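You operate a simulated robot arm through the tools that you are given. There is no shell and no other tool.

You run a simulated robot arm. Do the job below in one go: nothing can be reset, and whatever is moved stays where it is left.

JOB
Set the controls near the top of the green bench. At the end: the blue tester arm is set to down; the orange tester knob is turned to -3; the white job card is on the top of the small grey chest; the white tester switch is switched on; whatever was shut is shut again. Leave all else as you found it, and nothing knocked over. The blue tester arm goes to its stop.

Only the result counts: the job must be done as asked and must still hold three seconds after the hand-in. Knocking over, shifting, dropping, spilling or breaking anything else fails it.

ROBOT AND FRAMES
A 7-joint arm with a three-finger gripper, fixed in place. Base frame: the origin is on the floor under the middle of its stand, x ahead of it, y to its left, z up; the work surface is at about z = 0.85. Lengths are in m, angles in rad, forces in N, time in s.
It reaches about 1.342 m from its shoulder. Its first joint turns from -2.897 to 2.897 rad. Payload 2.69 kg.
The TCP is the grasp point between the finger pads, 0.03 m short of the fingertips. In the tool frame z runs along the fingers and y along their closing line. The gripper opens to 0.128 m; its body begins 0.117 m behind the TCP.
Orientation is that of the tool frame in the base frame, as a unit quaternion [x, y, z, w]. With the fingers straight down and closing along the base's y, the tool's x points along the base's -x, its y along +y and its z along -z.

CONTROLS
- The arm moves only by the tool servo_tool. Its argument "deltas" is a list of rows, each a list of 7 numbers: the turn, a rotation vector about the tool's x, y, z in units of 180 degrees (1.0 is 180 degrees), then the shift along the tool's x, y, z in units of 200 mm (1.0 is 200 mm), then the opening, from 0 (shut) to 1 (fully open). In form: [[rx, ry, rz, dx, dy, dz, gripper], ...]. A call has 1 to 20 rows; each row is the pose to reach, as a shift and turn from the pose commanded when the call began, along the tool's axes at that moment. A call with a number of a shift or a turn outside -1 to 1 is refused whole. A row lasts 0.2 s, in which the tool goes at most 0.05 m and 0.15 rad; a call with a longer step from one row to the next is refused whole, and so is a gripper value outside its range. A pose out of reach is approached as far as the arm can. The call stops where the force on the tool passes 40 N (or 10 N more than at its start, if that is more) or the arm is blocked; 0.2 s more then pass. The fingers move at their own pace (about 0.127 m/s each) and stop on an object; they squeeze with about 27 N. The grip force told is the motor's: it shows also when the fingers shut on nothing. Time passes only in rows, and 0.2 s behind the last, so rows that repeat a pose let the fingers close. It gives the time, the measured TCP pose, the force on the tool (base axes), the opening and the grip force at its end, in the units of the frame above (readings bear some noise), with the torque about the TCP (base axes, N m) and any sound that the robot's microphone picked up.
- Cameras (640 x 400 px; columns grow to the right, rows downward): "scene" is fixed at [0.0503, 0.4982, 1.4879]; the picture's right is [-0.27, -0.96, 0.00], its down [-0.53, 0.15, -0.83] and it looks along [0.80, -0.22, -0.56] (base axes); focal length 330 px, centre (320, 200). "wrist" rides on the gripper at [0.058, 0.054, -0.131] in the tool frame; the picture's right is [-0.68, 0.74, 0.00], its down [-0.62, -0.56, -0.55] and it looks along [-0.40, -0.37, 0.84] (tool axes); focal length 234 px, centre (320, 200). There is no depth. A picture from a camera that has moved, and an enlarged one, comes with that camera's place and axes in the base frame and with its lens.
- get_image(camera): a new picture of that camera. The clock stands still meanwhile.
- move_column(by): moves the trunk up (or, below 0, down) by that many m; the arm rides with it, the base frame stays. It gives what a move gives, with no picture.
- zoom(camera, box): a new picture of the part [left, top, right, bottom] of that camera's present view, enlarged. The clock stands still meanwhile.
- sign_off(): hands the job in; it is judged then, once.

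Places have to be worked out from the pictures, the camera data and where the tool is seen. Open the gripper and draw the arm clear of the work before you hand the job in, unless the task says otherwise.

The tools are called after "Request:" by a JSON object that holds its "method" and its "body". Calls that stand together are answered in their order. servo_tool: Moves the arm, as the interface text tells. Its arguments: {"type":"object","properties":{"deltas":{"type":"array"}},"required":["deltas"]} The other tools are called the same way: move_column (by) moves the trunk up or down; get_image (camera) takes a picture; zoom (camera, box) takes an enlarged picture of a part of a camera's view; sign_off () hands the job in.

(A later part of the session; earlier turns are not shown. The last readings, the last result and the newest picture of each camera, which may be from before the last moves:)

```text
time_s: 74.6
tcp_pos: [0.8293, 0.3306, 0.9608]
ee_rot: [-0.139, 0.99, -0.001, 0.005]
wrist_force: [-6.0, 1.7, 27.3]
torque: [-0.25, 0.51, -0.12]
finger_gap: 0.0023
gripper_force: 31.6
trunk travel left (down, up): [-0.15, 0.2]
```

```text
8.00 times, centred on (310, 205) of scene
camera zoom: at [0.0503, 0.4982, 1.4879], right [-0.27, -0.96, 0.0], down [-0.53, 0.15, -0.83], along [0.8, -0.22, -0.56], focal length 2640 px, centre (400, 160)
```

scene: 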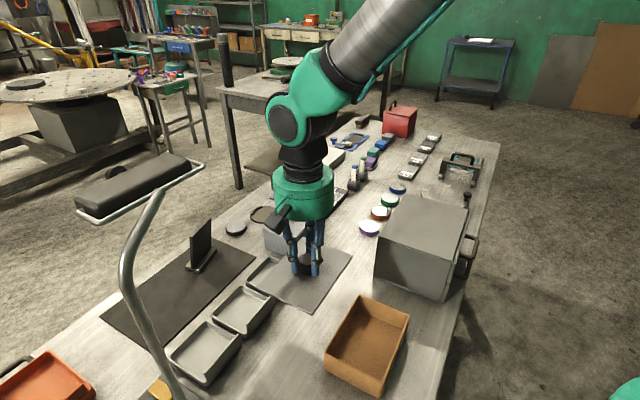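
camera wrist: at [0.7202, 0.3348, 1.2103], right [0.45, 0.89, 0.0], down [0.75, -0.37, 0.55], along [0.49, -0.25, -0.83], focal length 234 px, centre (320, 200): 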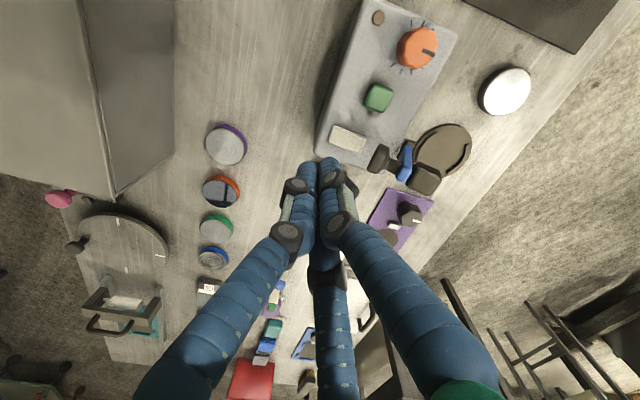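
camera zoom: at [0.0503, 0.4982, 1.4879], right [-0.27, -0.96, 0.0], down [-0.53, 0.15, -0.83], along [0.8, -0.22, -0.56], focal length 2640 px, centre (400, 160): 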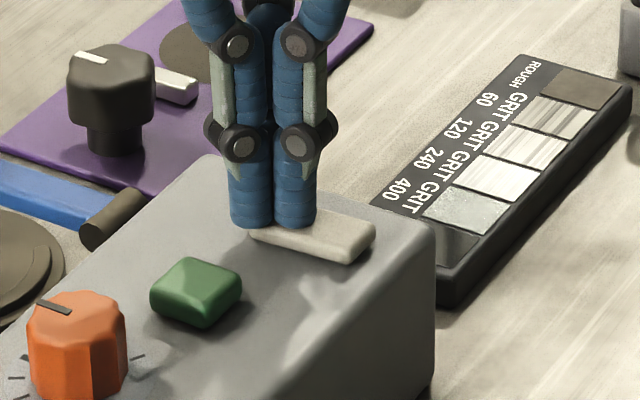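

The rocker tipped: its near end rose. I lift off and verify that it stays and whether the lamp lit.

Request:
{"method": "servo_tool", "body": {"deltas": [[0, 0, 0, 0, 0, -0.05, 0], [0, 0, 0, 0, 0, -0.2, 0], [0, 0, 0, 0, 0, -0.4, 0], [0, 0, 0, 0, 0, -0.5, 0]]}}

Request:
{"method": "zoom", "body": {"camera": "scene", "box": [260, 180, 340, 250]}}

Request:
{"method": "zoom", "body": {"camera": "wrist", "box": [250, 50, 410, 210]}}

```text
time_s: 75.6
tcp_pos: [0.8286, 0.3301, 1.0577]
ee_rot: [-0.139, 0.99, -0.003, 0.003]
wrist_force: [-0.3, -0.6, 0.6]
torque: [0.0, -0.06, -0.02]
finger_gap: 0.0023
gripper_force: 31.6
trunk travel left (down, up): [-0.15, 0.2]
```

```text
5.71 times, centred on (300, 215) of scene
camera zoom: at [0.0503, 0.4982, 1.4879], right [-0.27, -0.96, 0.0], down [-0.53, 0.15, -0.83], along [0.8, -0.22, -0.56], focal length 1886 px, centre (434, 114)
```

zoom: 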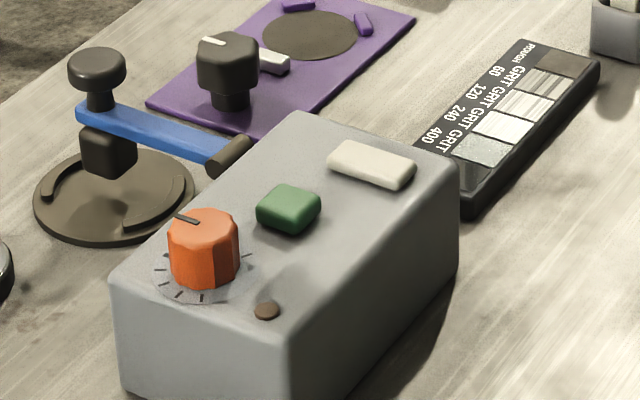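

```text
2.50 times, centred on (330, 130) of wrist
camera zoom: at [0.7572, 0.3671, 1.1877], right [0.45, 0.89, 0.0], down [0.74, -0.37, 0.55], along [0.5, -0.25, -0.83], focal length 585 px, centre (295, 375)
```

zoom: 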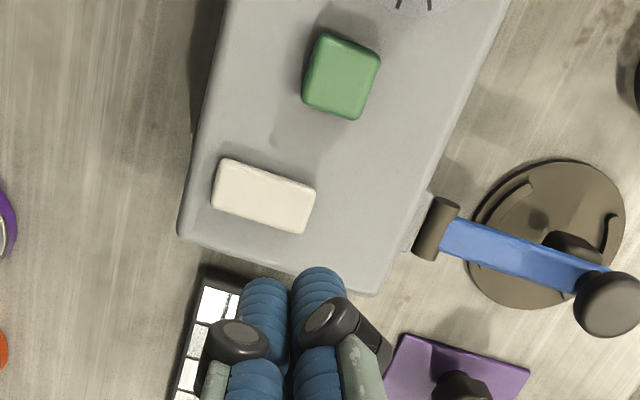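

Request:
{"method": "zoom", "body": {"camera": "scene", "box": [290, 195, 330, 225]}}

Request:
{"method": "zoom", "body": {"camera": "scene", "box": [262, 225, 302, 255]}}

```text
13.33 times, centred on (310, 210) of scene
camera zoom: at [0.0503, 0.4982, 1.4879], right [-0.27, -0.96, 0.0], down [-0.53, 0.15, -0.83], along [0.8, -0.22, -0.56], focal length 4401 px, centre (453, 67)
```

zoom: 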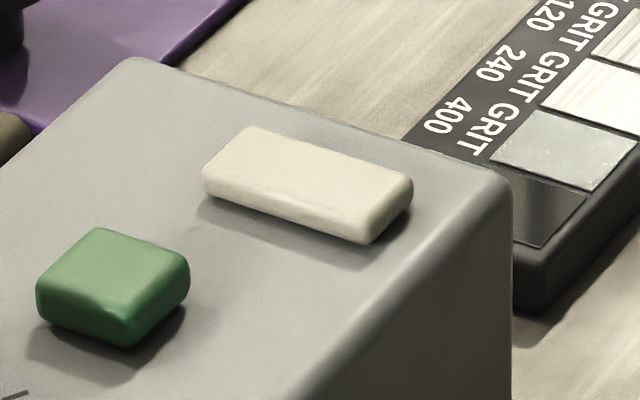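

```text
13.33 times, centred on (282, 240) of scene
camera zoom: at [0.0503, 0.4982, 1.4879], right [-0.27, -0.96, 0.0], down [-0.53, 0.15, -0.83], along [0.8, -0.22, -0.56], focal length 4401 px, centre (827, -333)
```

zoom: 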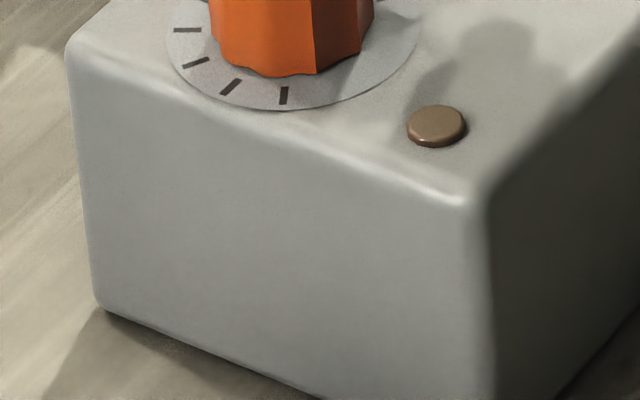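

The rocker stays tipped (its tilt is reversed against the first picture). Next the orange knob at (0.766, 0.415): I move above it and open the fingers partway.

Request:
{"method": "servo_tool", "body": {"deltas": [[0, 0, 0, 0.06, 0.165, 0, 0.2], [0, 0, 0, 0.12, 0.33, 0, 0.43], [0, 0, 0, 0.182, 0.494, 0, 0.43], [0, 0, 0, 0.182, 0.494, 0, 0.43]]}}

Request:
{"method": "zoom", "body": {"camera": "wrist", "box": [240, 70, 400, 210]}}

Request:
{"method": "zoom", "body": {"camera": "scene", "box": [230, 160, 330, 260]}}

```text
time_s: 76.6
tcp_pos: [0.7666, 0.4164, 1.0564]
ee_rot: [-0.139, 0.99, -0.003, 0.003]
wrist_force: [-0.1, 0.3, 0.1]
torque: [-0.04, -0.05, 0.03]
finger_gap: 0.0548
gripper_force: 0.0
trunk travel left (down, up): [-0.15, 0.2]
```

```text
2.86 times, centred on (320, 140) of wrist
camera zoom: at [0.6963, 0.4531, 1.1858], right [0.45, 0.89, 0.0], down [0.74, -0.37, 0.55], along [0.5, -0.25, -0.83], focal length 669 px, centre (320, 371)
```

zoom: 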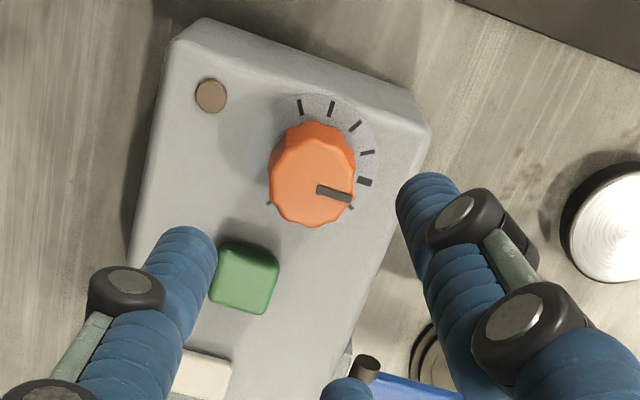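

```text
4.00 times, centred on (280, 210) of scene
camera zoom: at [0.0503, 0.4982, 1.4879], right [-0.27, -0.96, 0.0], down [-0.53, 0.15, -0.83], along [0.8, -0.22, -0.56], focal length 1320 px, centre (480, 160)
```

zoom: 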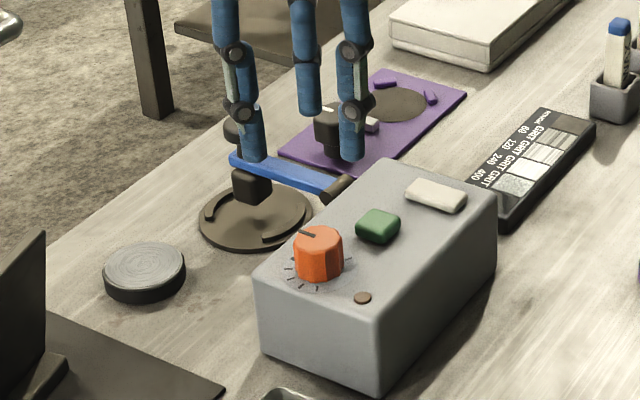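

The tool axis is about 3 mm off the knob centre; I correct and descend to just above the knob top for a closer check.

Request:
{"method": "servo_tool", "body": {"deltas": [[0, 0, 0, 0.015, 0, 0.1, 0.43], [0, 0, 0, 0.015, 0, 0.2, 0.43], [0, 0, 0, 0.015, 0, 0.3, 0.43], [0, 0, 0, 0.015, 0, 0.375, 0.43]]}}

Request:
{"method": "zoom", "body": {"camera": "wrist", "box": [260, 110, 380, 220]}}

Request:
{"method": "zoom", "body": {"camera": "scene", "box": [245, 185, 315, 250]}}

```text
time_s: 77.6
tcp_pos: [0.7649, 0.415, 0.9824]
ee_rot: [-0.14, 0.99, -0.001, 0.005]
wrist_force: [-0.6, 0.6, 0.5]
torque: [0.0, 0.0, 0.01]
finger_gap: 0.0551
gripper_force: 0.1
trunk travel left (down, up): [-0.15, 0.2]
```

```text
3.64 times, centred on (320, 165) of wrist
camera zoom: at [0.6932, 0.4515, 1.1115], right [0.45, 0.89, 0.0], down [0.74, -0.37, 0.55], along [0.5, -0.25, -0.83], focal length 852 px, centre (320, 327)
```

zoom: 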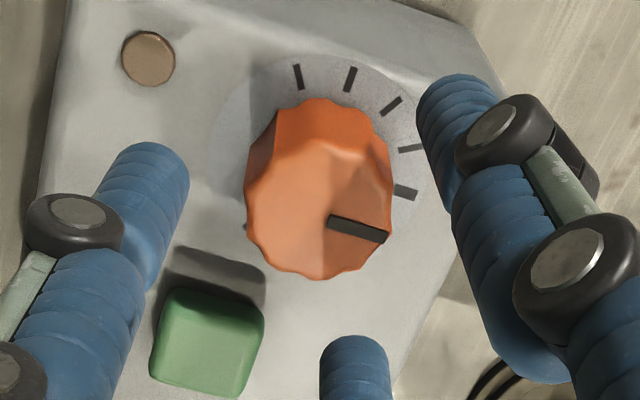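

```text
6.15 times, centred on (280, 218) of scene
camera zoom: at [0.0503, 0.4982, 1.4879], right [-0.27, -0.96, 0.0], down [-0.53, 0.15, -0.83], along [0.8, -0.22, -0.56], focal length 2031 px, centre (566, 92)
```

zoom: 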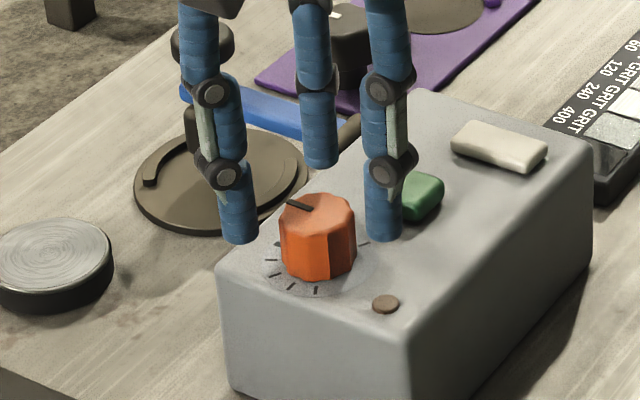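

The tool axis now falls on the knob centre. I descend 28 mm and close on the knob.

Request:
{"method": "servo_tool", "body": {"deltas": [[0, 0, 0, 0, 0, 0.05, 0.43], [0, 0, 0, 0, 0, 0.1, 0.43], [0, 0, 0, 0, 0, 0.138, 0.43], [0, 0, 0, 0, 0, 0.138, 0.3], [0, 0, 0, 0, 0, 0.138, 0.2], [0, 0, 0, 0, 0, 0.138, 0.1], [0, 0, 0, 0, 0, 0.138, 0], [0, 0, 0, 0, 0, 0.138, 0]]}}

Request:
{"method": "zoom", "body": {"camera": "wrist", "box": [260, 110, 380, 220]}}

Request:
{"method": "zoom", "body": {"camera": "scene", "box": [245, 185, 315, 250]}}

```text
time_s: 79.4
tcp_pos: [0.7639, 0.4148, 0.9544]
ee_rot: [-0.139, 0.99, -0.001, 0.004]
wrist_force: [-9.3, 7.3, 12.2]
torque: [0.31, 0.54, 0.02]
finger_gap: 0.0315
gripper_force: 45.1
trunk travel left (down, up): [-0.15, 0.2]
```

```text
3.64 times, centred on (320, 165) of wrist
camera zoom: at [0.692, 0.4516, 1.0846], right [0.45, 0.89, 0.0], down [0.74, -0.37, 0.56], along [0.5, -0.25, -0.83], focal length 852 px, centre (320, 327)
```

zoom: 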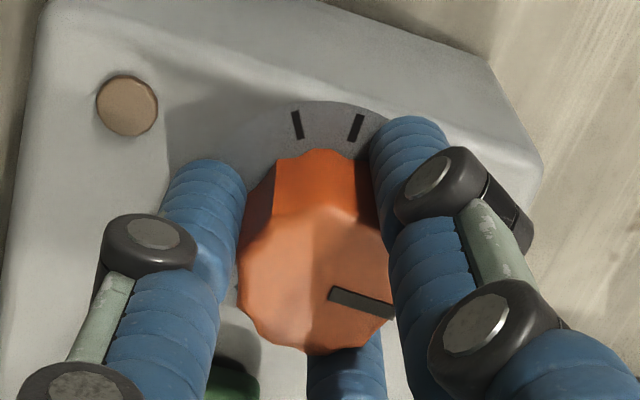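

```text
6.15 times, centred on (280, 218) of scene
camera zoom: at [0.0503, 0.4982, 1.4879], right [-0.27, -0.96, 0.0], down [-0.53, 0.15, -0.83], along [0.8, -0.22, -0.56], focal length 2031 px, centre (566, 92)
```

zoom: 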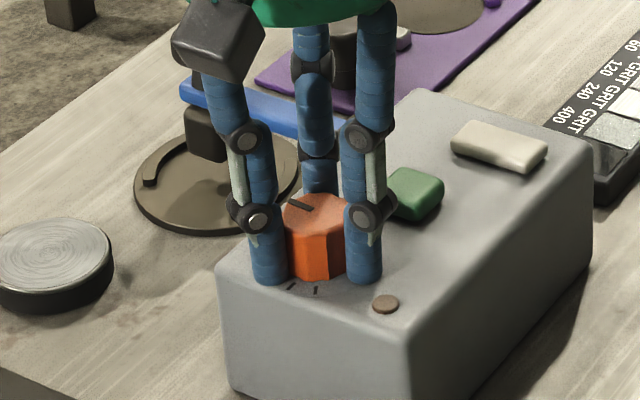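

Gripped well. I turn it counter-clockwise (seen from above) by the first 45° and check.

Request:
{"method": "servo_tool", "body": {"deltas": [[0, 0, -0.03, 0, 0, 0, 0], [0, 0, -0.06, 0, 0, 0, 0], [0, 0, -0.09, 0, 0, 0, 0], [0, 0, -0.12, 0, 0, 0, 0], [0, 0, -0.15, 0, 0, 0, 0], [0, 0, -0.18, 0, 0, 0, 0], [0, 0, -0.215, 0, 0, 0, 0], [0, 0, -0.25, 0, 0, 0, 0]]}}

Request:
{"method": "zoom", "body": {"camera": "wrist", "box": [260, 110, 380, 220]}}

Request:
{"method": "zoom", "body": {"camera": "scene", "box": [245, 185, 315, 250]}}

```text
time_s: 81.2
tcp_pos: [0.7642, 0.4149, 0.9546]
ee_rot: [-0.508, 0.861, -0.004, 0.002]
wrist_force: [-7.7, 9.3, 12.1]
torque: [0.56, 0.42, -0.04]
finger_gap: 0.0311
gripper_force: 45.8
trunk travel left (down, up): [-0.15, 0.2]
heard: click
```

```text
3.64 times, centred on (320, 165) of wrist
camera zoom: at [0.6878, 0.3911, 1.0848], right [-0.32, 0.95, 0.0], down [0.79, 0.27, 0.55], along [0.53, 0.17, -0.83], focal length 852 px, centre (320, 327)
```

zoom: 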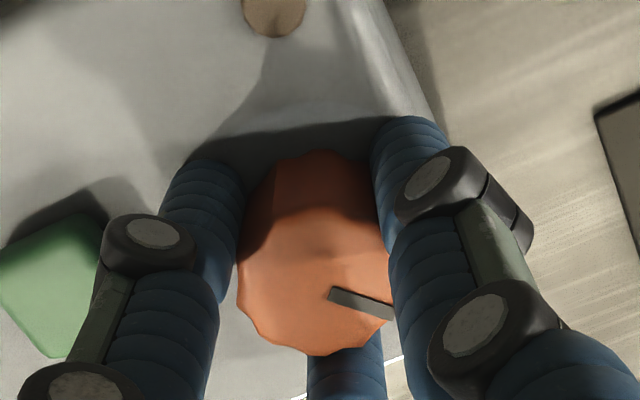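

```text
6.15 times, centred on (280, 218) of scene
camera zoom: at [0.0503, 0.4982, 1.4879], right [-0.27, -0.96, 0.0], down [-0.53, 0.15, -0.83], along [0.8, -0.22, -0.56], focal length 2031 px, centre (566, 92)
```

zoom: 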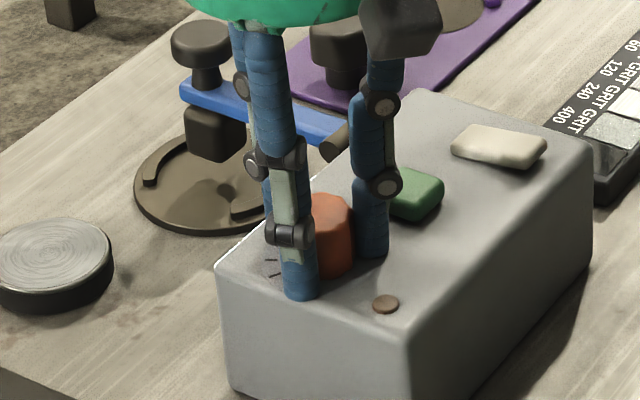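

The knob follows the fingers exactly and a detent click was heard. I turn the remaining 45°.

Request:
{"method": "servo_tool", "body": {"deltas": [[0, 0, -0.03, 0, 0, 0, 0], [0, 0, -0.06, 0, 0, 0, 0], [0, 0, -0.09, 0, 0, 0, 0], [0, 0, -0.12, 0, 0, 0, 0], [0, 0, -0.15, 0, 0, 0, 0], [0, 0, -0.18, 0, 0, 0, 0], [0, 0, -0.215, 0, 0, 0, 0], [0, 0, -0.25, 0, 0, 0, 0]]}}

Request:
{"method": "zoom", "body": {"camera": "wrist", "box": [260, 110, 380, 220]}}

```text
time_s: 83.0
tcp_pos: [0.7635, 0.4149, 0.9541]
ee_rot: [0.799, -0.601, 0.003, 0.0]
wrist_force: [-9.3, 9.7, 11.3]
torque: [0.71, 0.12, 0.05]
finger_gap: 0.0312
gripper_force: 45.3
trunk travel left (down, up): [-0.15, 0.2]
```

```text
3.64 times, centred on (320, 165) of wrist
camera zoom: at [0.7276, 0.3453, 1.0853], right [-0.9, 0.45, -0.01], down [0.37, 0.75, 0.55], along [0.25, 0.49, -0.84], focal length 852 px, centre (320, 327)
```

zoom: 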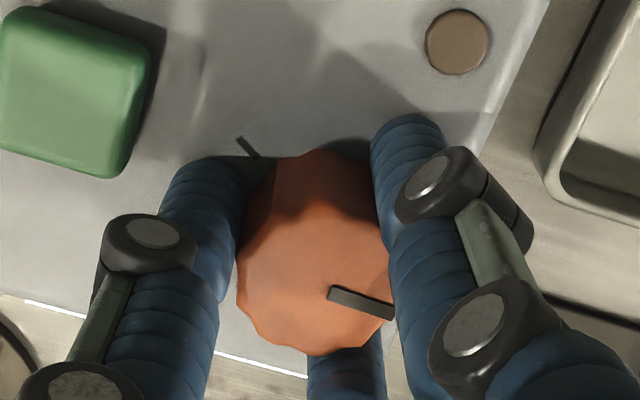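

Turned 90° in total. I open the fingers just slightly, lift straight up and check the pointer.

Request:
{"method": "servo_tool", "body": {"deltas": [[0, 0, 0, 0, 0, 0, 0.27], [0, 0, 0, 0, 0, 0, 0.33], [0, 0, 0, 0, 0, 0, 0.33], [0, 0, 0, 0, 0, -0.1, 0.33], [0, 0, 0, 0, 0, -0.25, 0.36], [0, 0, 0, 0, 0, -0.4, 0.4], [0, 0, 0, 0, 0, -0.55, 0.5]]}}

Request:
{"method": "zoom", "body": {"camera": "wrist", "box": [260, 50, 400, 190]}}

Request:
{"method": "zoom", "body": {"camera": "scene", "box": [255, 205, 305, 245]}}

```text
time_s: 84.6
tcp_pos: [0.7634, 0.4145, 1.0641]
ee_rot: [0.799, -0.602, 0.004, -0.001]
wrist_force: [-0.1, 0.0, 0.3]
torque: [-0.01, -0.01, -0.02]
finger_gap: 0.0641
gripper_force: 0.1
trunk travel left (down, up): [-0.15, 0.2]
```

```text
2.86 times, centred on (330, 120) of wrist
camera zoom: at [0.7275, 0.345, 1.1947], right [-0.89, 0.45, -0.01], down [0.37, 0.75, 0.55], along [0.25, 0.49, -0.84], focal length 669 px, centre (291, 429)
```

zoom: 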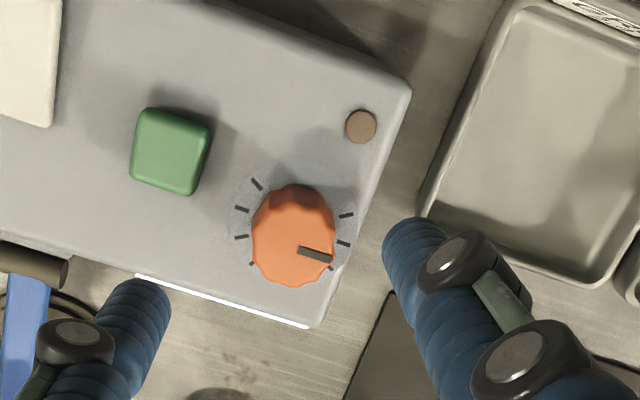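

```text
10.00 times, centred on (280, 225) of scene
camera zoom: at [0.0503, 0.4982, 1.4879], right [-0.27, -0.96, 0.0], down [-0.53, 0.15, -0.83], along [0.8, -0.22, -0.56], focal length 3300 px, centre (720, -50)
```

zoom: 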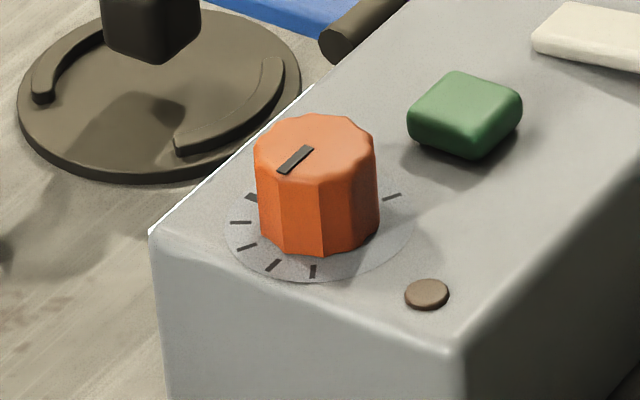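

The pointer now stands at the −3 tick (134–136°). But I notice a thin bright white line along the tester's far edge that wasn't there before, so I zoom in on it.

Request:
{"method": "zoom", "body": {"camera": "wrist", "box": [260, 120, 350, 180]}}

Request:
{"method": "zoom", "body": {"camera": "scene", "box": [255, 200, 295, 235]}}

Request:
{"method": "get_image", "body": {"camera": "wrist"}}

Request:
{"method": "get_image", "body": {"camera": "scene"}}

```text
6.67 times, centred on (305, 150) of wrist
camera zoom: at [0.7275, 0.345, 1.1947], right [-0.89, 0.45, -0.01], down [0.37, 0.75, 0.55], along [0.25, 0.49, -0.84], focal length 1561 px, centre (420, 533)
```

zoom: 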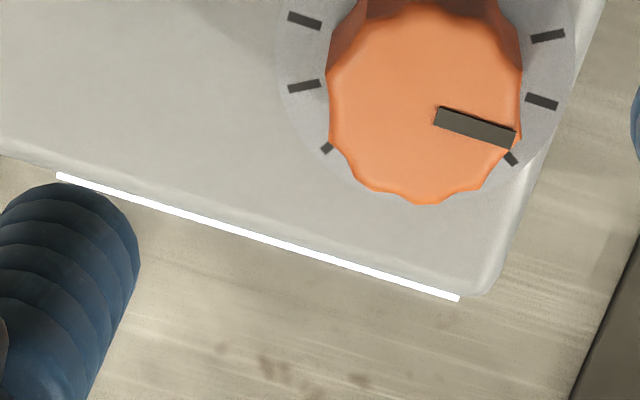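

```text
11.43 times, centred on (275, 218) of scene
camera zoom: at [0.0503, 0.4982, 1.4879], right [-0.27, -0.96, 0.0], down [-0.53, 0.15, -0.83], along [0.8, -0.22, -0.56], focal length 3772 px, centre (834, 0)
```

zoom: 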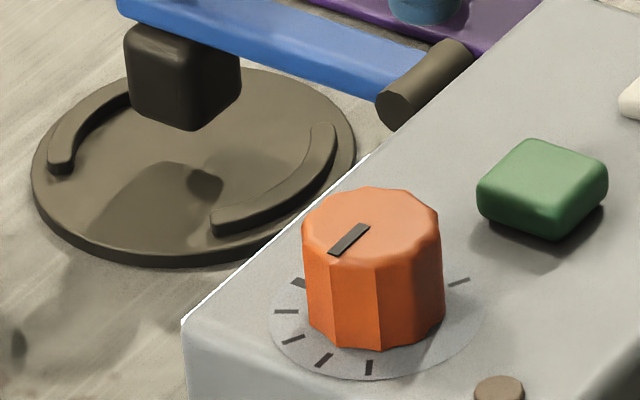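

```text
taken
camera wrist: at [0.7275, 0.345, 1.1947], right [-0.89, 0.45, -0.01], down [0.37, 0.75, 0.55], along [0.25, 0.49, -0.84], focal length 234 px, centre (320, 200)
```

wrist: 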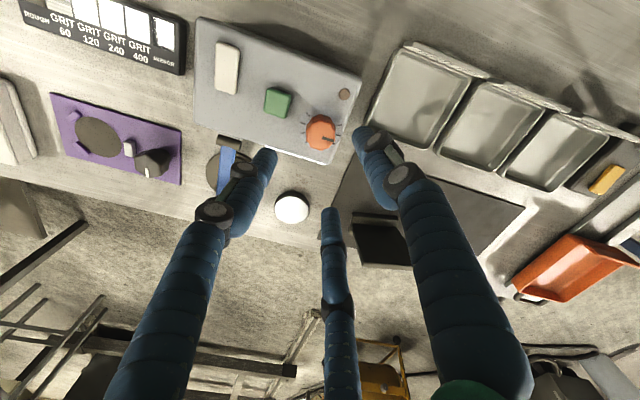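

```text
taken
```

scene: 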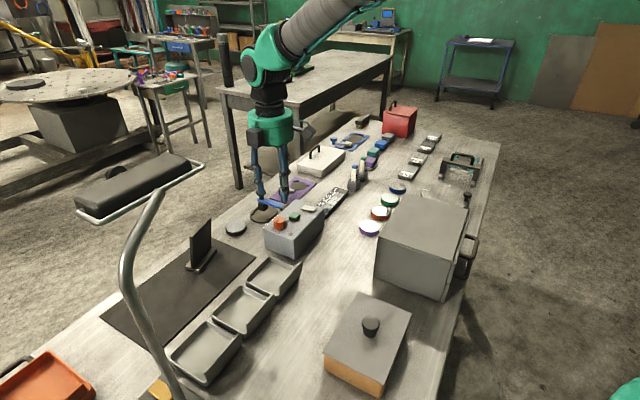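

The line appeared when the knob turned: either a lit strip on the tester's far face or something standing there. I turn the hand to look at that far face from beyond the tester, keeping high.

Request:
{"method": "servo_tool", "body": {"deltas": [[0, 0, 0.0416, -0.02, -0.013, 0, 0.5], [0, 0, 0.0833, -0.04, -0.026, 0, 0.5], [0, 0, 0.125, -0.065, -0.04, 0, 0.5], [0, 0, 0.1666, -0.085, -0.052, 0, 0.5], [0, 0, 0.2082, -0.106, -0.065, 0, 0.5], [0, 0, 0.25, -0.128, -0.077, 0, 0.5], [0, 0, 0.2915, -0.15, -0.09, 0.01, 0.5], [0, 0, 0.333, -0.17, -0.103, 0.02, 0.5], [0, 0, 0.375, -0.19, -0.116, 0.03, 0.5], [0, 0, 0.4165, -0.213, -0.129, 0.04, 0.5], [0, 0, 0.458, -0.234, -0.142, 0.05, 0.5], [0, 0, 0.5, -0.255, -0.155, 0.06, 0.5], [0, 0, 0.5415, -0.276, -0.168, 0.07, 0.5], [0, 0, 0.583, -0.3, -0.18, 0.08, 0.5], [0, 0, 0.625, -0.32, -0.194, 0.09, 0.5], [0, 0, 0.6665, -0.34, -0.207, 0.1, 0.5], [0, 0, 0.708, -0.36, -0.22, 0.11, 0.5], [0, 0, 0.75, -0.382, -0.232, 0.12, 0.5], [0, 0, 0.7915, -0.404, -0.245, 0.12, 0.5], [0, 0, 0.833, -0.425, -0.258, 0.12, 0.5]]}}

Request:
{"method": "get_image", "body": {"camera": "wrist"}}

Request:
{"method": "zoom", "body": {"camera": "wrist", "box": [230, 60, 430, 200]}}

```text
time_s: 88.8
tcp_pos: [0.7898, 0.511, 1.0401]
ee_rot: [0.375, 0.927, 0.0, 0.004]
wrist_force: [-0.7, 0.0, -0.6]
torque: [0.02, 0.0, -0.02]
finger_gap: 0.0641
gripper_force: 0.1
trunk travel left (down, up): [-0.15, 0.2]
```

```text
taken
camera wrist: at [0.7849, 0.5912, 1.1699], right [1.0, 0.06, 0.01], down [0.05, -0.83, 0.55], along [0.04, -0.55, -0.83], focal length 234 px, centre (320, 200)
```

wrist: 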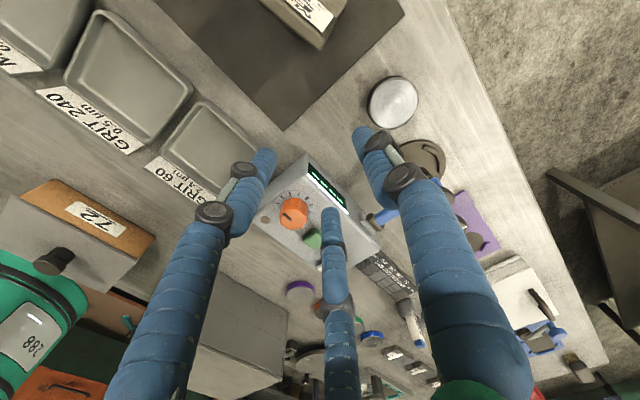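

```text
2.86 times, centred on (330, 130) of wrist
camera zoom: at [0.7849, 0.5912, 1.1699], right [1.0, 0.06, 0.01], down [0.05, -0.83, 0.55], along [0.04, -0.55, -0.83], focal length 669 px, centre (291, 400)
```

zoom: 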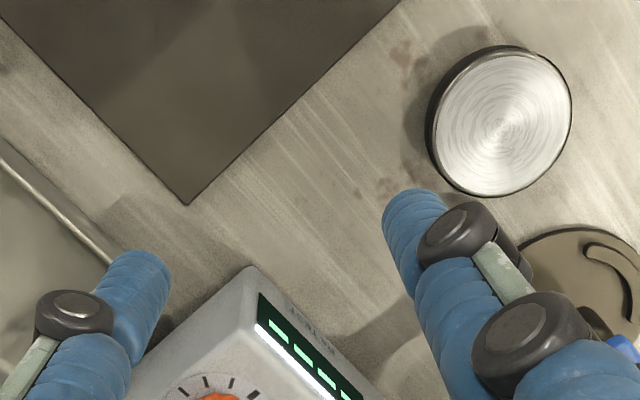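

The far face has a lit green display. I also see a white labelled card at the dark upright stand near the top of this view, so I zoom in on both.

Request:
{"method": "zoom", "body": {"camera": "wrist", "box": [240, 0, 400, 100]}}

Request:
{"method": "zoom", "body": {"camera": "wrist", "box": [300, 155, 360, 215]}}

Request:
{"method": "zoom", "body": {"camera": "wrist", "box": [0, 0, 260, 170]}}

```text
4.00 times, centred on (320, 50) of wrist
camera zoom: at [0.7849, 0.5912, 1.1699], right [1.0, 0.06, 0.01], down [0.05, -0.83, 0.55], along [0.04, -0.55, -0.83], focal length 937 px, centre (320, 800)
```

zoom: 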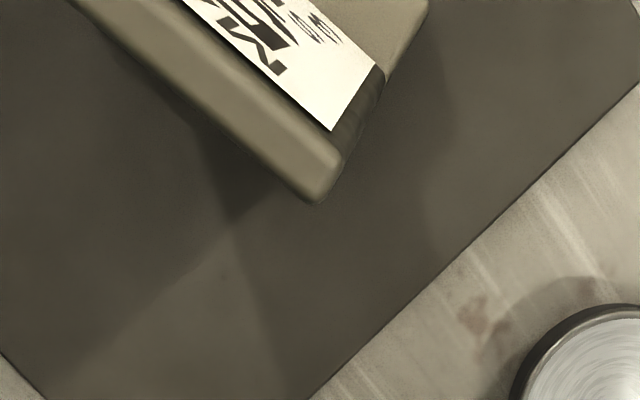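

```text
6.67 times, centred on (330, 185) of wrist
camera zoom: at [0.7849, 0.5912, 1.1699], right [1.0, 0.06, 0.01], down [0.05, -0.83, 0.55], along [0.04, -0.55, -0.83], focal length 1561 px, centre (253, 300)
```

zoom: 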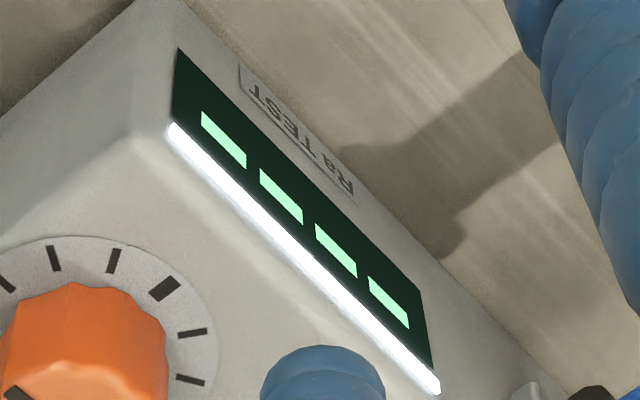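

```text
2.35 times, centred on (130, 85) of wrist
camera zoom: at [0.7849, 0.5912, 1.1699], right [1.0, 0.06, 0.01], down [0.05, -0.83, 0.55], along [0.04, -0.55, -0.83], focal length 551 px, centre (767, 471)
```

zoom: 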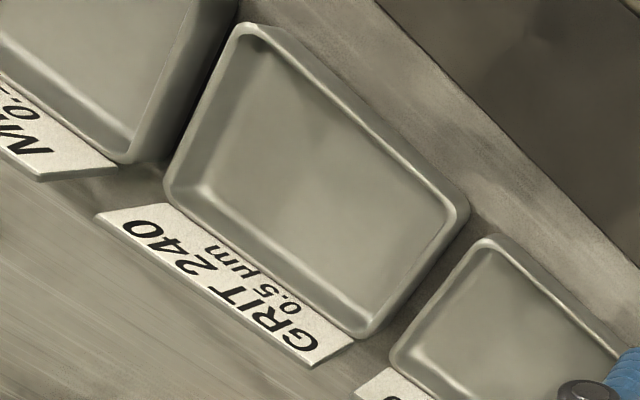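

The display reads four dashes and its strip is lit, so the tester is powered. The white card with text sits on the far face of the dark upright stand — likely the job card. I move farther out and look back at it.

Request:
{"method": "servo_tool", "body": {"deltas": [[0, 0, 0.015, 0.035, 0.1, -0.03, 0.3], [0, 0, 0.03, 0.07, 0.2, -0.06, 0.1], [0, 0, 0.045, 0.1, 0.3, -0.09, 0], [0, 0, 0.06, 0.135, 0.4, -0.12, 0], [0, 0, 0.075, 0.17, 0.5, -0.15, 0], [0, 0, 0.0889, 0.2025, 0.583, -0.15, 0], [0, 0, 0.0889, 0.2025, 0.583, -0.15, 0]]}}

Request:
{"method": "get_image", "body": {"camera": "wrist"}}

Request:
{"method": "zoom", "body": {"camera": "wrist", "box": [190, 90, 340, 210]}}

Request:
{"method": "get_image", "body": {"camera": "scene"}}

```text
time_s: 90.4
tcp_pos: [0.8415, 0.6215, 1.0704]
ee_rot: [0.5, 0.866, 0.0, 0.003]
wrist_force: [-0.7, 0.4, 0.1]
torque: [0.03, 0.01, 0.01]
finger_gap: 0.0021
gripper_force: 26.9
trunk travel left (down, up): [-0.15, 0.2]
```

```text
taken
camera wrist: at [0.8582, 0.7019, 1.2001], right [0.98, -0.22, 0.01], down [-0.19, -0.81, 0.55], along [-0.11, -0.54, -0.84], focal length 234 px, centre (320, 200)
```

wrist: 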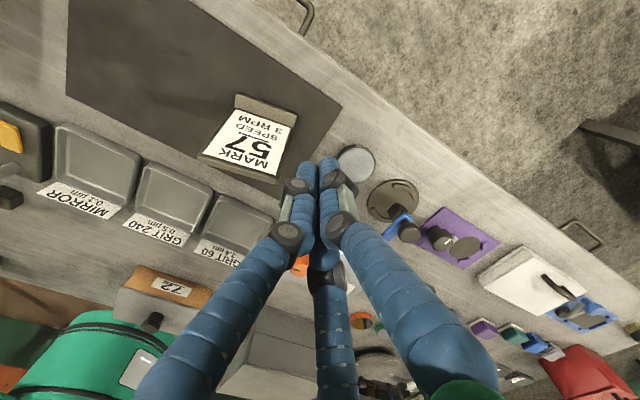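

```text
3.33 times, centred on (265, 150) of wrist
camera zoom: at [0.8582, 0.7019, 1.2001], right [0.98, -0.22, 0.01], down [-0.19, -0.81, 0.55], along [-0.11, -0.54, -0.84], focal length 781 px, centre (503, 367)
```

zoom: 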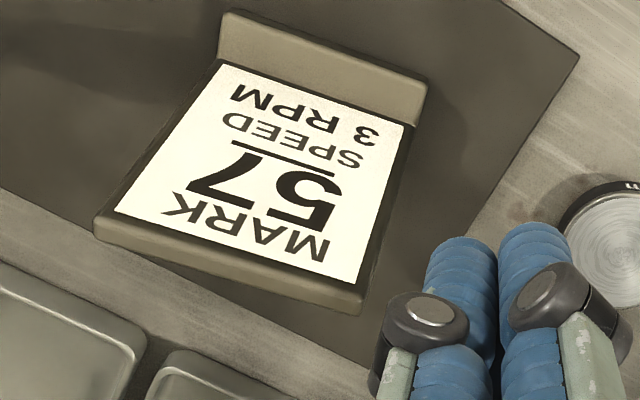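

```text
taken
```

scene: 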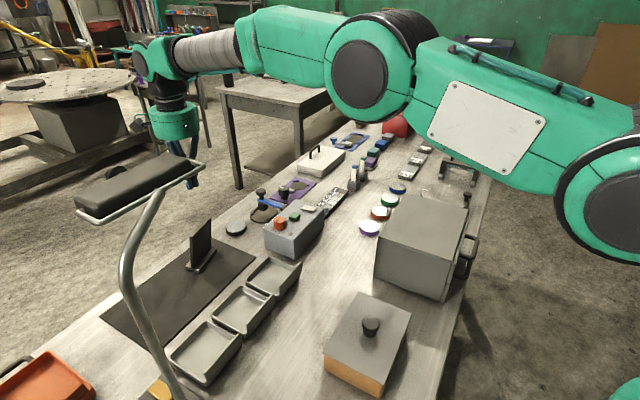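

The stand shows a white card reading "MARK 57 / SPEED 3 RPM" — this is the job card. I zoom in to see whether the card is loose or one piece with its stand.

Request:
{"method": "zoom", "body": {"camera": "wrist", "box": [205, 90, 265, 180]}}

Request:
{"method": "zoom", "body": {"camera": "wrist", "box": [240, 85, 330, 160]}}

Request:
{"method": "zoom", "body": {"camera": "scene", "box": [180, 210, 225, 280]}}

```text
4.44 times, centred on (235, 135) of wrist
camera zoom: at [0.8582, 0.7019, 1.2001], right [0.98, -0.22, 0.01], down [-0.19, -0.81, 0.55], along [-0.11, -0.54, -0.84], focal length 1041 px, centre (698, 489)
```

zoom: 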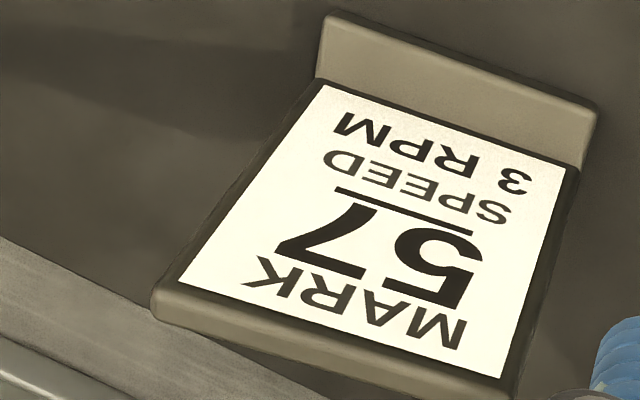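

```text
5.33 times, centred on (285, 122) of wrist
camera zoom: at [0.8582, 0.7019, 1.2001], right [0.98, -0.22, 0.01], down [-0.19, -0.81, 0.55], along [-0.11, -0.54, -0.84], focal length 1249 px, centre (507, 613)
```

zoom: 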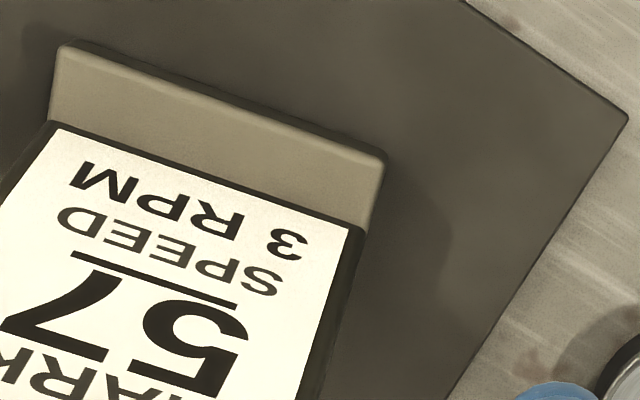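

```text
5.71 times, centred on (202, 245) of scene
camera zoom: at [0.0503, 0.4982, 1.4879], right [-0.27, -0.96, 0.0], down [-0.53, 0.15, -0.83], along [0.8, -0.22, -0.56], focal length 1886 px, centre (991, -57)
```

zoom: 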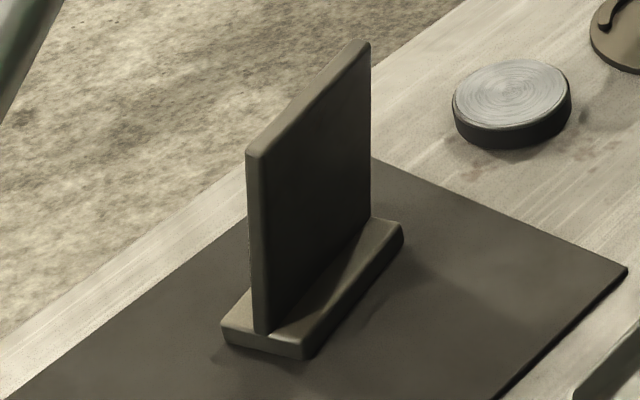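

The card and its stand are one piece: a leaning board (about 84 mm wide, width direction −33°, leaning back ~18°) on a base, top centre near (0.755, 0.618, 0.973). I rise and line the hand up above it with matching yaw.

Request:
{"method": "servo_tool", "body": {"deltas": [[0, 0, 0, 0, 0, -0.2, 0], [0, 0, 0, 0, 0, -0.4, 0.2], [0, 0, -0.03, 0.03, -0.11, -0.4, 0.4], [0, 0, -0.06, 0.055, -0.22, -0.4, 0.5], [0, 0, -0.09, 0.08, -0.33, -0.4, 0.5], [0, 0, -0.12, 0.105, -0.43, -0.4, 0.5], [0, 0, -0.15, 0.132, -0.517, -0.4, 0.5]]}}

Request:
{"method": "get_image", "body": {"camera": "wrist"}}

Request:
{"method": "zoom", "body": {"camera": "wrist", "box": [240, 40, 400, 180]}}

Request:
{"method": "get_image", "body": {"camera": "scene"}}

```text
time_s: 92.0
tcp_pos: [0.736, 0.5946, 1.15]
ee_rot: [0.282, 0.959, 0.0, 0.003]
wrist_force: [0.5, -0.1, 0.3]
torque: [0.0, -0.02, -0.02]
finger_gap: 0.064
gripper_force: 0.0
trunk travel left (down, up): [-0.15, 0.2]
```

```text
taken
camera wrist: at [0.717, 0.6728, 1.2797], right [0.97, 0.25, 0.01], down [0.21, -0.81, 0.55], along [0.14, -0.53, -0.83], focal length 234 px, centre (320, 200)
```

wrist: 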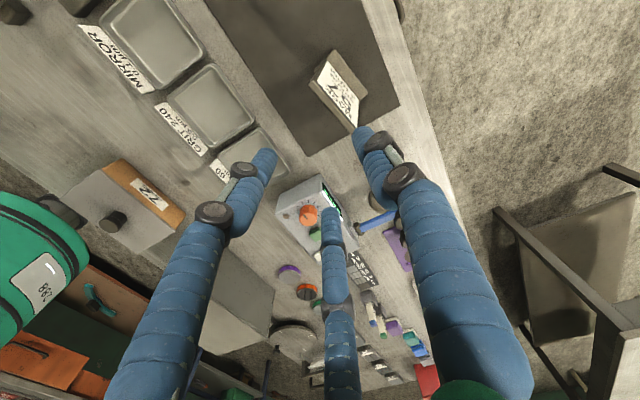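

```text
2.86 times, centred on (320, 110) of wrist
camera zoom: at [0.717, 0.6728, 1.2797], right [0.97, 0.25, 0.01], down [0.21, -0.81, 0.55], along [0.14, -0.53, -0.83], focal length 669 px, centre (320, 457)
```

zoom: 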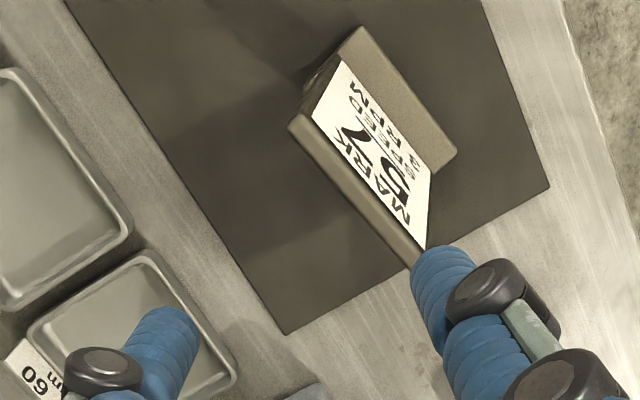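

```text
taken
```

scene: 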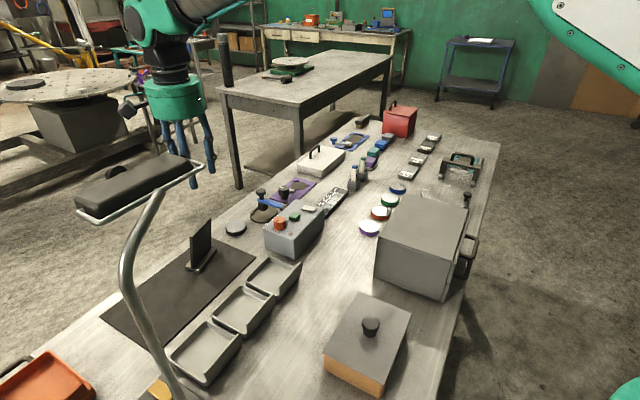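

A better view: top-edge centre (0.752, 0.618), width direction −32.7°, lean about 15°. I tilt the hand 15° to match the board and descend to a pre-grasp 100 mm short.

Request:
{"method": "servo_tool", "body": {"deltas": [[-0.02, 0, 0, 0, 0.004, 0.12, 0.55], [-0.04, 0, 0, 0, 0.008, 0.25, 0.55], [-0.06, 0, 0, -0.003, 0.012, 0.38, 0.55], [-0.0833, 0, 0, -0.005, 0.017, 0.514, 0.55], [-0.0833, 0, 0, -0.005, 0.017, 0.514, 0.55]]}}

Request:
{"method": "get_image", "body": {"camera": "wrist"}}

Request:
{"method": "zoom", "body": {"camera": "wrist", "box": [240, 60, 420, 220]}}

Request:
{"method": "zoom", "body": {"camera": "scene", "box": [120, 130, 260, 290]}}

```text
time_s: 93.2
tcp_pos: [0.7409, 0.5968, 1.0462]
ee_rot: [0.281, 0.951, 0.124, 0.041]
wrist_force: [0.2, -0.2, -0.2]
torque: [0.01, 0.02, 0.03]
finger_gap: 0.0705
gripper_force: 0.2
trunk travel left (down, up): [-0.15, 0.2]
```

```text
taken
camera wrist: at [0.7019, 0.6444, 1.1857], right [0.95, 0.23, 0.2], down [0.14, -0.91, 0.39], along [0.27, -0.34, -0.9], focal length 234 px, centre (320, 200)
```

wrist: 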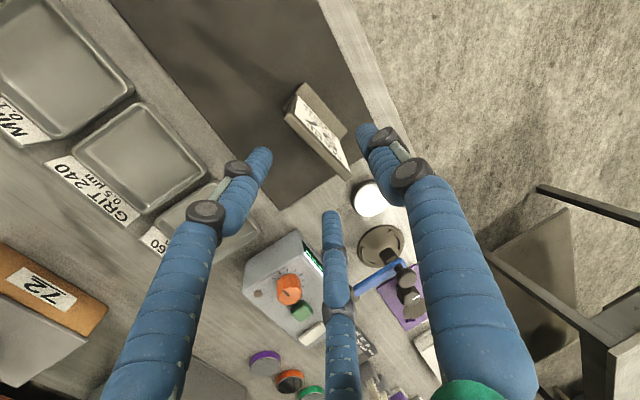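

```text
2.50 times, centred on (330, 140) of wrist
camera zoom: at [0.7019, 0.6444, 1.1857], right [0.95, 0.23, 0.2], down [0.14, -0.91, 0.39], along [0.27, -0.34, -0.9], focal length 585 px, centre (295, 350)
```

zoom: 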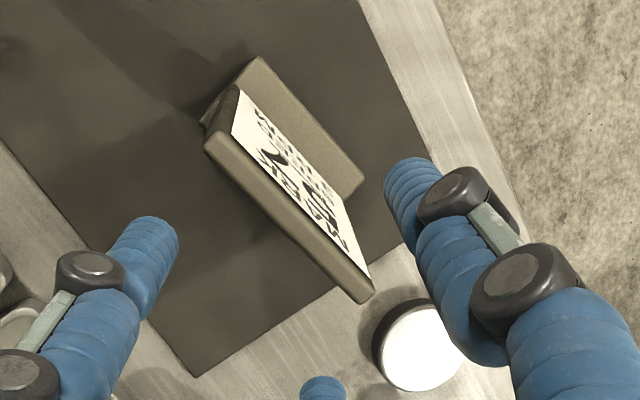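

```text
2.50 times, centred on (190, 210) of scene
camera zoom: at [0.0503, 0.4982, 1.4879], right [-0.27, -0.96, 0.0], down [-0.53, 0.15, -0.83], along [0.8, -0.22, -0.56], focal length 825 px, centre (645, 175)
```

zoom: 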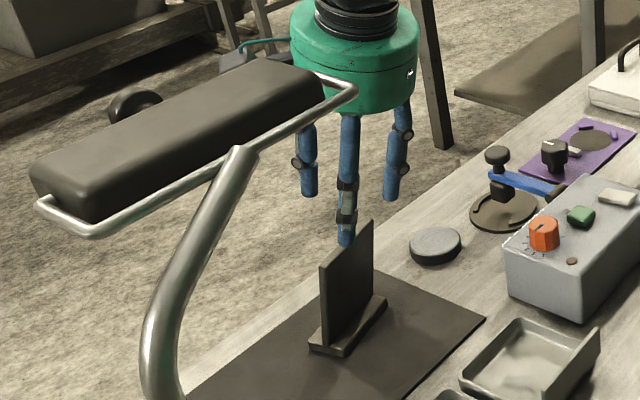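

Alignment in the tool frame: board at x ≈ +2 mm, y ≈ +3 mm, 77 mm ahead. I advance so the fingertips reach about 50 mm below the board's top edge.

Request:
{"method": "servo_tool", "body": {"deltas": [[0, 0, 0, 0.008, -0.008, 0.1, 0.55], [0, 0, 0, 0.008, -0.008, 0.2, 0.55], [0, 0, 0, 0.008, -0.008, 0.3, 0.55], [0, 0, 0, 0.008, -0.008, 0.4, 0.55], [0, 0, 0, 0.008, -0.008, 0.49, 0.55]]}}

Request:
{"method": "zoom", "body": {"camera": "wrist", "box": [240, 90, 420, 250]}}

Request:
{"method": "zoom", "body": {"camera": "scene", "box": [150, 160, 250, 290]}}

```text
time_s: 94.4
tcp_pos: [0.7542, 0.6171, 0.9522]
ee_rot: [0.28, 0.951, 0.125, 0.041]
wrist_force: [0.5, 0.7, 0.3]
torque: [0.01, 0.01, 0.0]
finger_gap: 0.0702
gripper_force: 0.1
trunk travel left (down, up): [-0.15, 0.2]
```

```text
2.50 times, centred on (330, 170) of wrist
camera zoom: at [0.714, 0.6658, 1.0913], right [0.95, 0.23, 0.2], down [0.14, -0.91, 0.39], along [0.27, -0.34, -0.9], focal length 585 px, centre (295, 275)
```

zoom: 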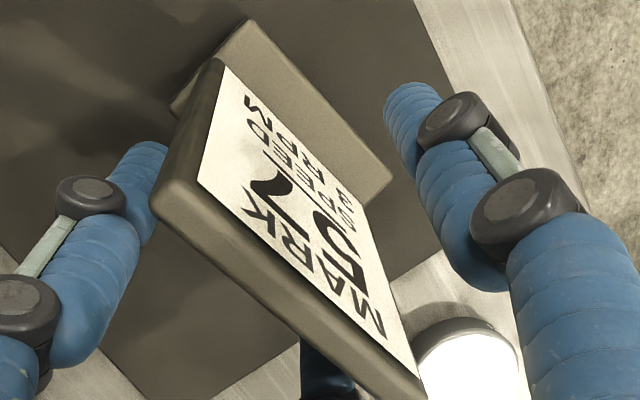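

```text
3.08 times, centred on (200, 225) of scene
camera zoom: at [0.0503, 0.4982, 1.4879], right [-0.27, -0.96, 0.0], down [-0.53, 0.15, -0.83], along [0.8, -0.22, -0.56], focal length 1016 px, centre (689, 123)
```

zoom: 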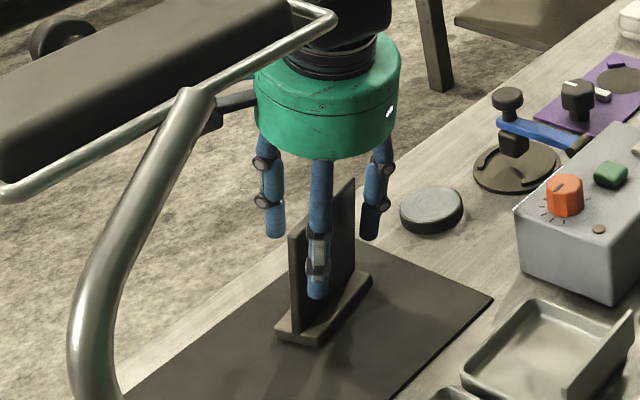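

The two fingers are behind the board (robot side) and the thumb is in front of the white face. I close gently.

Request:
{"method": "servo_tool", "body": {"deltas": [[0, 0, 0, 0, 0, 0, 0.4], [0, 0, 0, 0, 0, 0, 0.3], [0, 0, 0, 0, 0, 0, 0.2], [0, 0, 0, 0, 0, 0, 0.1], [0, 0, 0, 0, 0, 0, 0], [0, 0, 0, 0, 0, 0, 0]]}}

Request:
{"method": "zoom", "body": {"camera": "wrist", "box": [240, 90, 420, 250]}}

Request:
{"method": "zoom", "body": {"camera": "scene", "box": [150, 160, 250, 290]}}

```text
time_s: 95.8
tcp_pos: [0.753, 0.6169, 0.9529]
ee_rot: [0.281, 0.951, 0.125, 0.04]
wrist_force: [-0.8, -1.3, -0.5]
torque: [-0.09, 0.02, -0.01]
finger_gap: 0.0172
gripper_force: 27.3
trunk travel left (down, up): [-0.15, 0.2]
```

```text
2.50 times, centred on (330, 170) of wrist
camera zoom: at [0.7139, 0.6657, 1.0913], right [0.95, 0.23, 0.2], down [0.14, -0.91, 0.39], along [0.27, -0.34, -0.9], focal length 585 px, centre (295, 275)
```

zoom: 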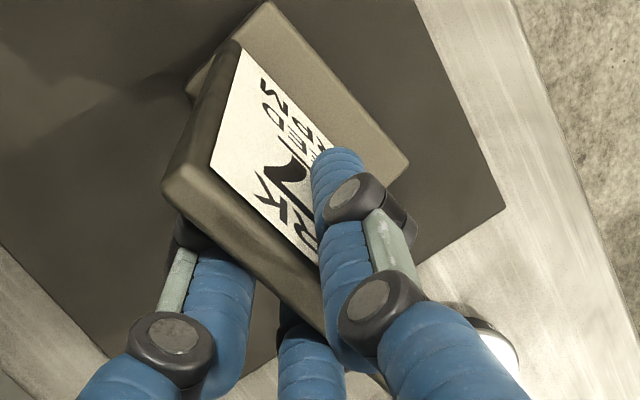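

```text
3.08 times, centred on (200, 225) of scene
camera zoom: at [0.0503, 0.4982, 1.4879], right [-0.27, -0.96, 0.0], down [-0.53, 0.15, -0.83], along [0.8, -0.22, -0.56], focal length 1016 px, centre (689, 123)
```

zoom: 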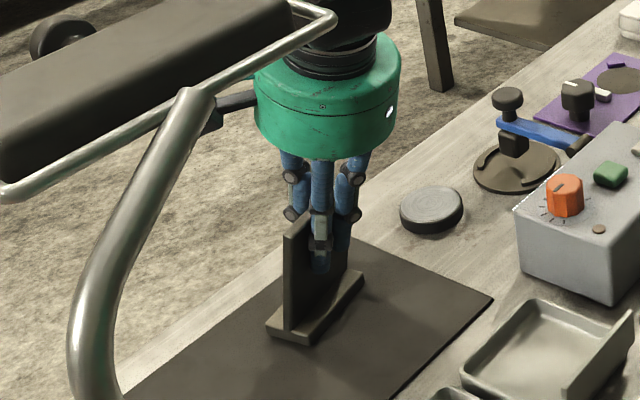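

Gripped (the stand shifted a hair, so it is a free body). I lift it slowly 40 mm and check.

Request:
{"method": "servo_tool", "body": {"deltas": [[0, 0, 0, 0, 0.0065, -0.024, 0], [0, 0, 0, 0, 0.013, -0.048, 0], [0, 0, 0, 0, 0.026, -0.097, 0], [0, 0, 0, 0, 0.039, -0.145, 0], [0, 0, 0, 0, 0.052, -0.193, 0]]}}

Request:
{"method": "zoom", "body": {"camera": "scene", "box": [150, 160, 250, 290]}}

Request:
{"method": "zoom", "body": {"camera": "wrist", "box": [240, 90, 420, 250]}}

```text
time_s: 97.0
tcp_pos: [0.7539, 0.6172, 0.9918]
ee_rot: [0.281, 0.951, 0.125, 0.04]
wrist_force: [0.3, -0.5, -1.8]
torque: [0.0, 0.01, 0.02]
finger_gap: 0.017
gripper_force: 26.8
trunk travel left (down, up): [-0.15, 0.2]
```

```text
3.08 times, centred on (200, 225) of scene
camera zoom: at [0.0503, 0.4982, 1.4879], right [-0.27, -0.96, 0.0], down [-0.53, 0.15, -0.83], along [0.8, -0.22, -0.56], focal length 1016 px, centre (689, 123)
```

zoom: 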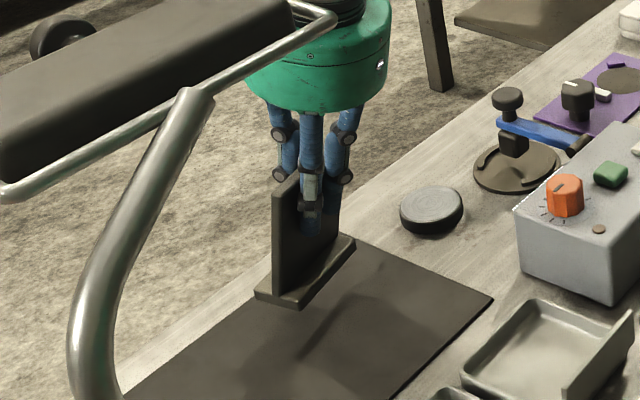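

```text
2.50 times, centred on (330, 170) of wrist
camera zoom: at [0.7138, 0.6659, 1.1312], right [0.95, 0.23, 0.2], down [0.14, -0.91, 0.39], along [0.27, -0.34, -0.9], focal length 585 px, centre (295, 275)
```

zoom: 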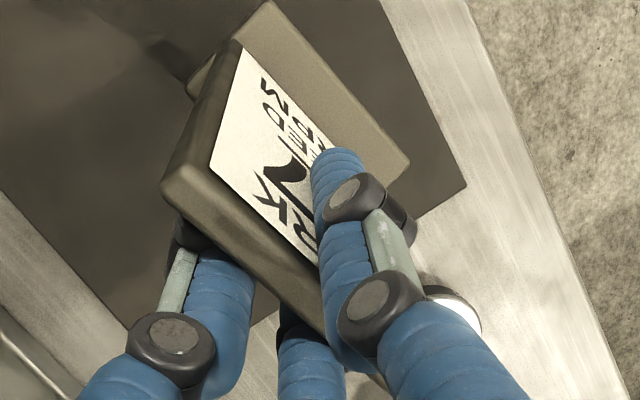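

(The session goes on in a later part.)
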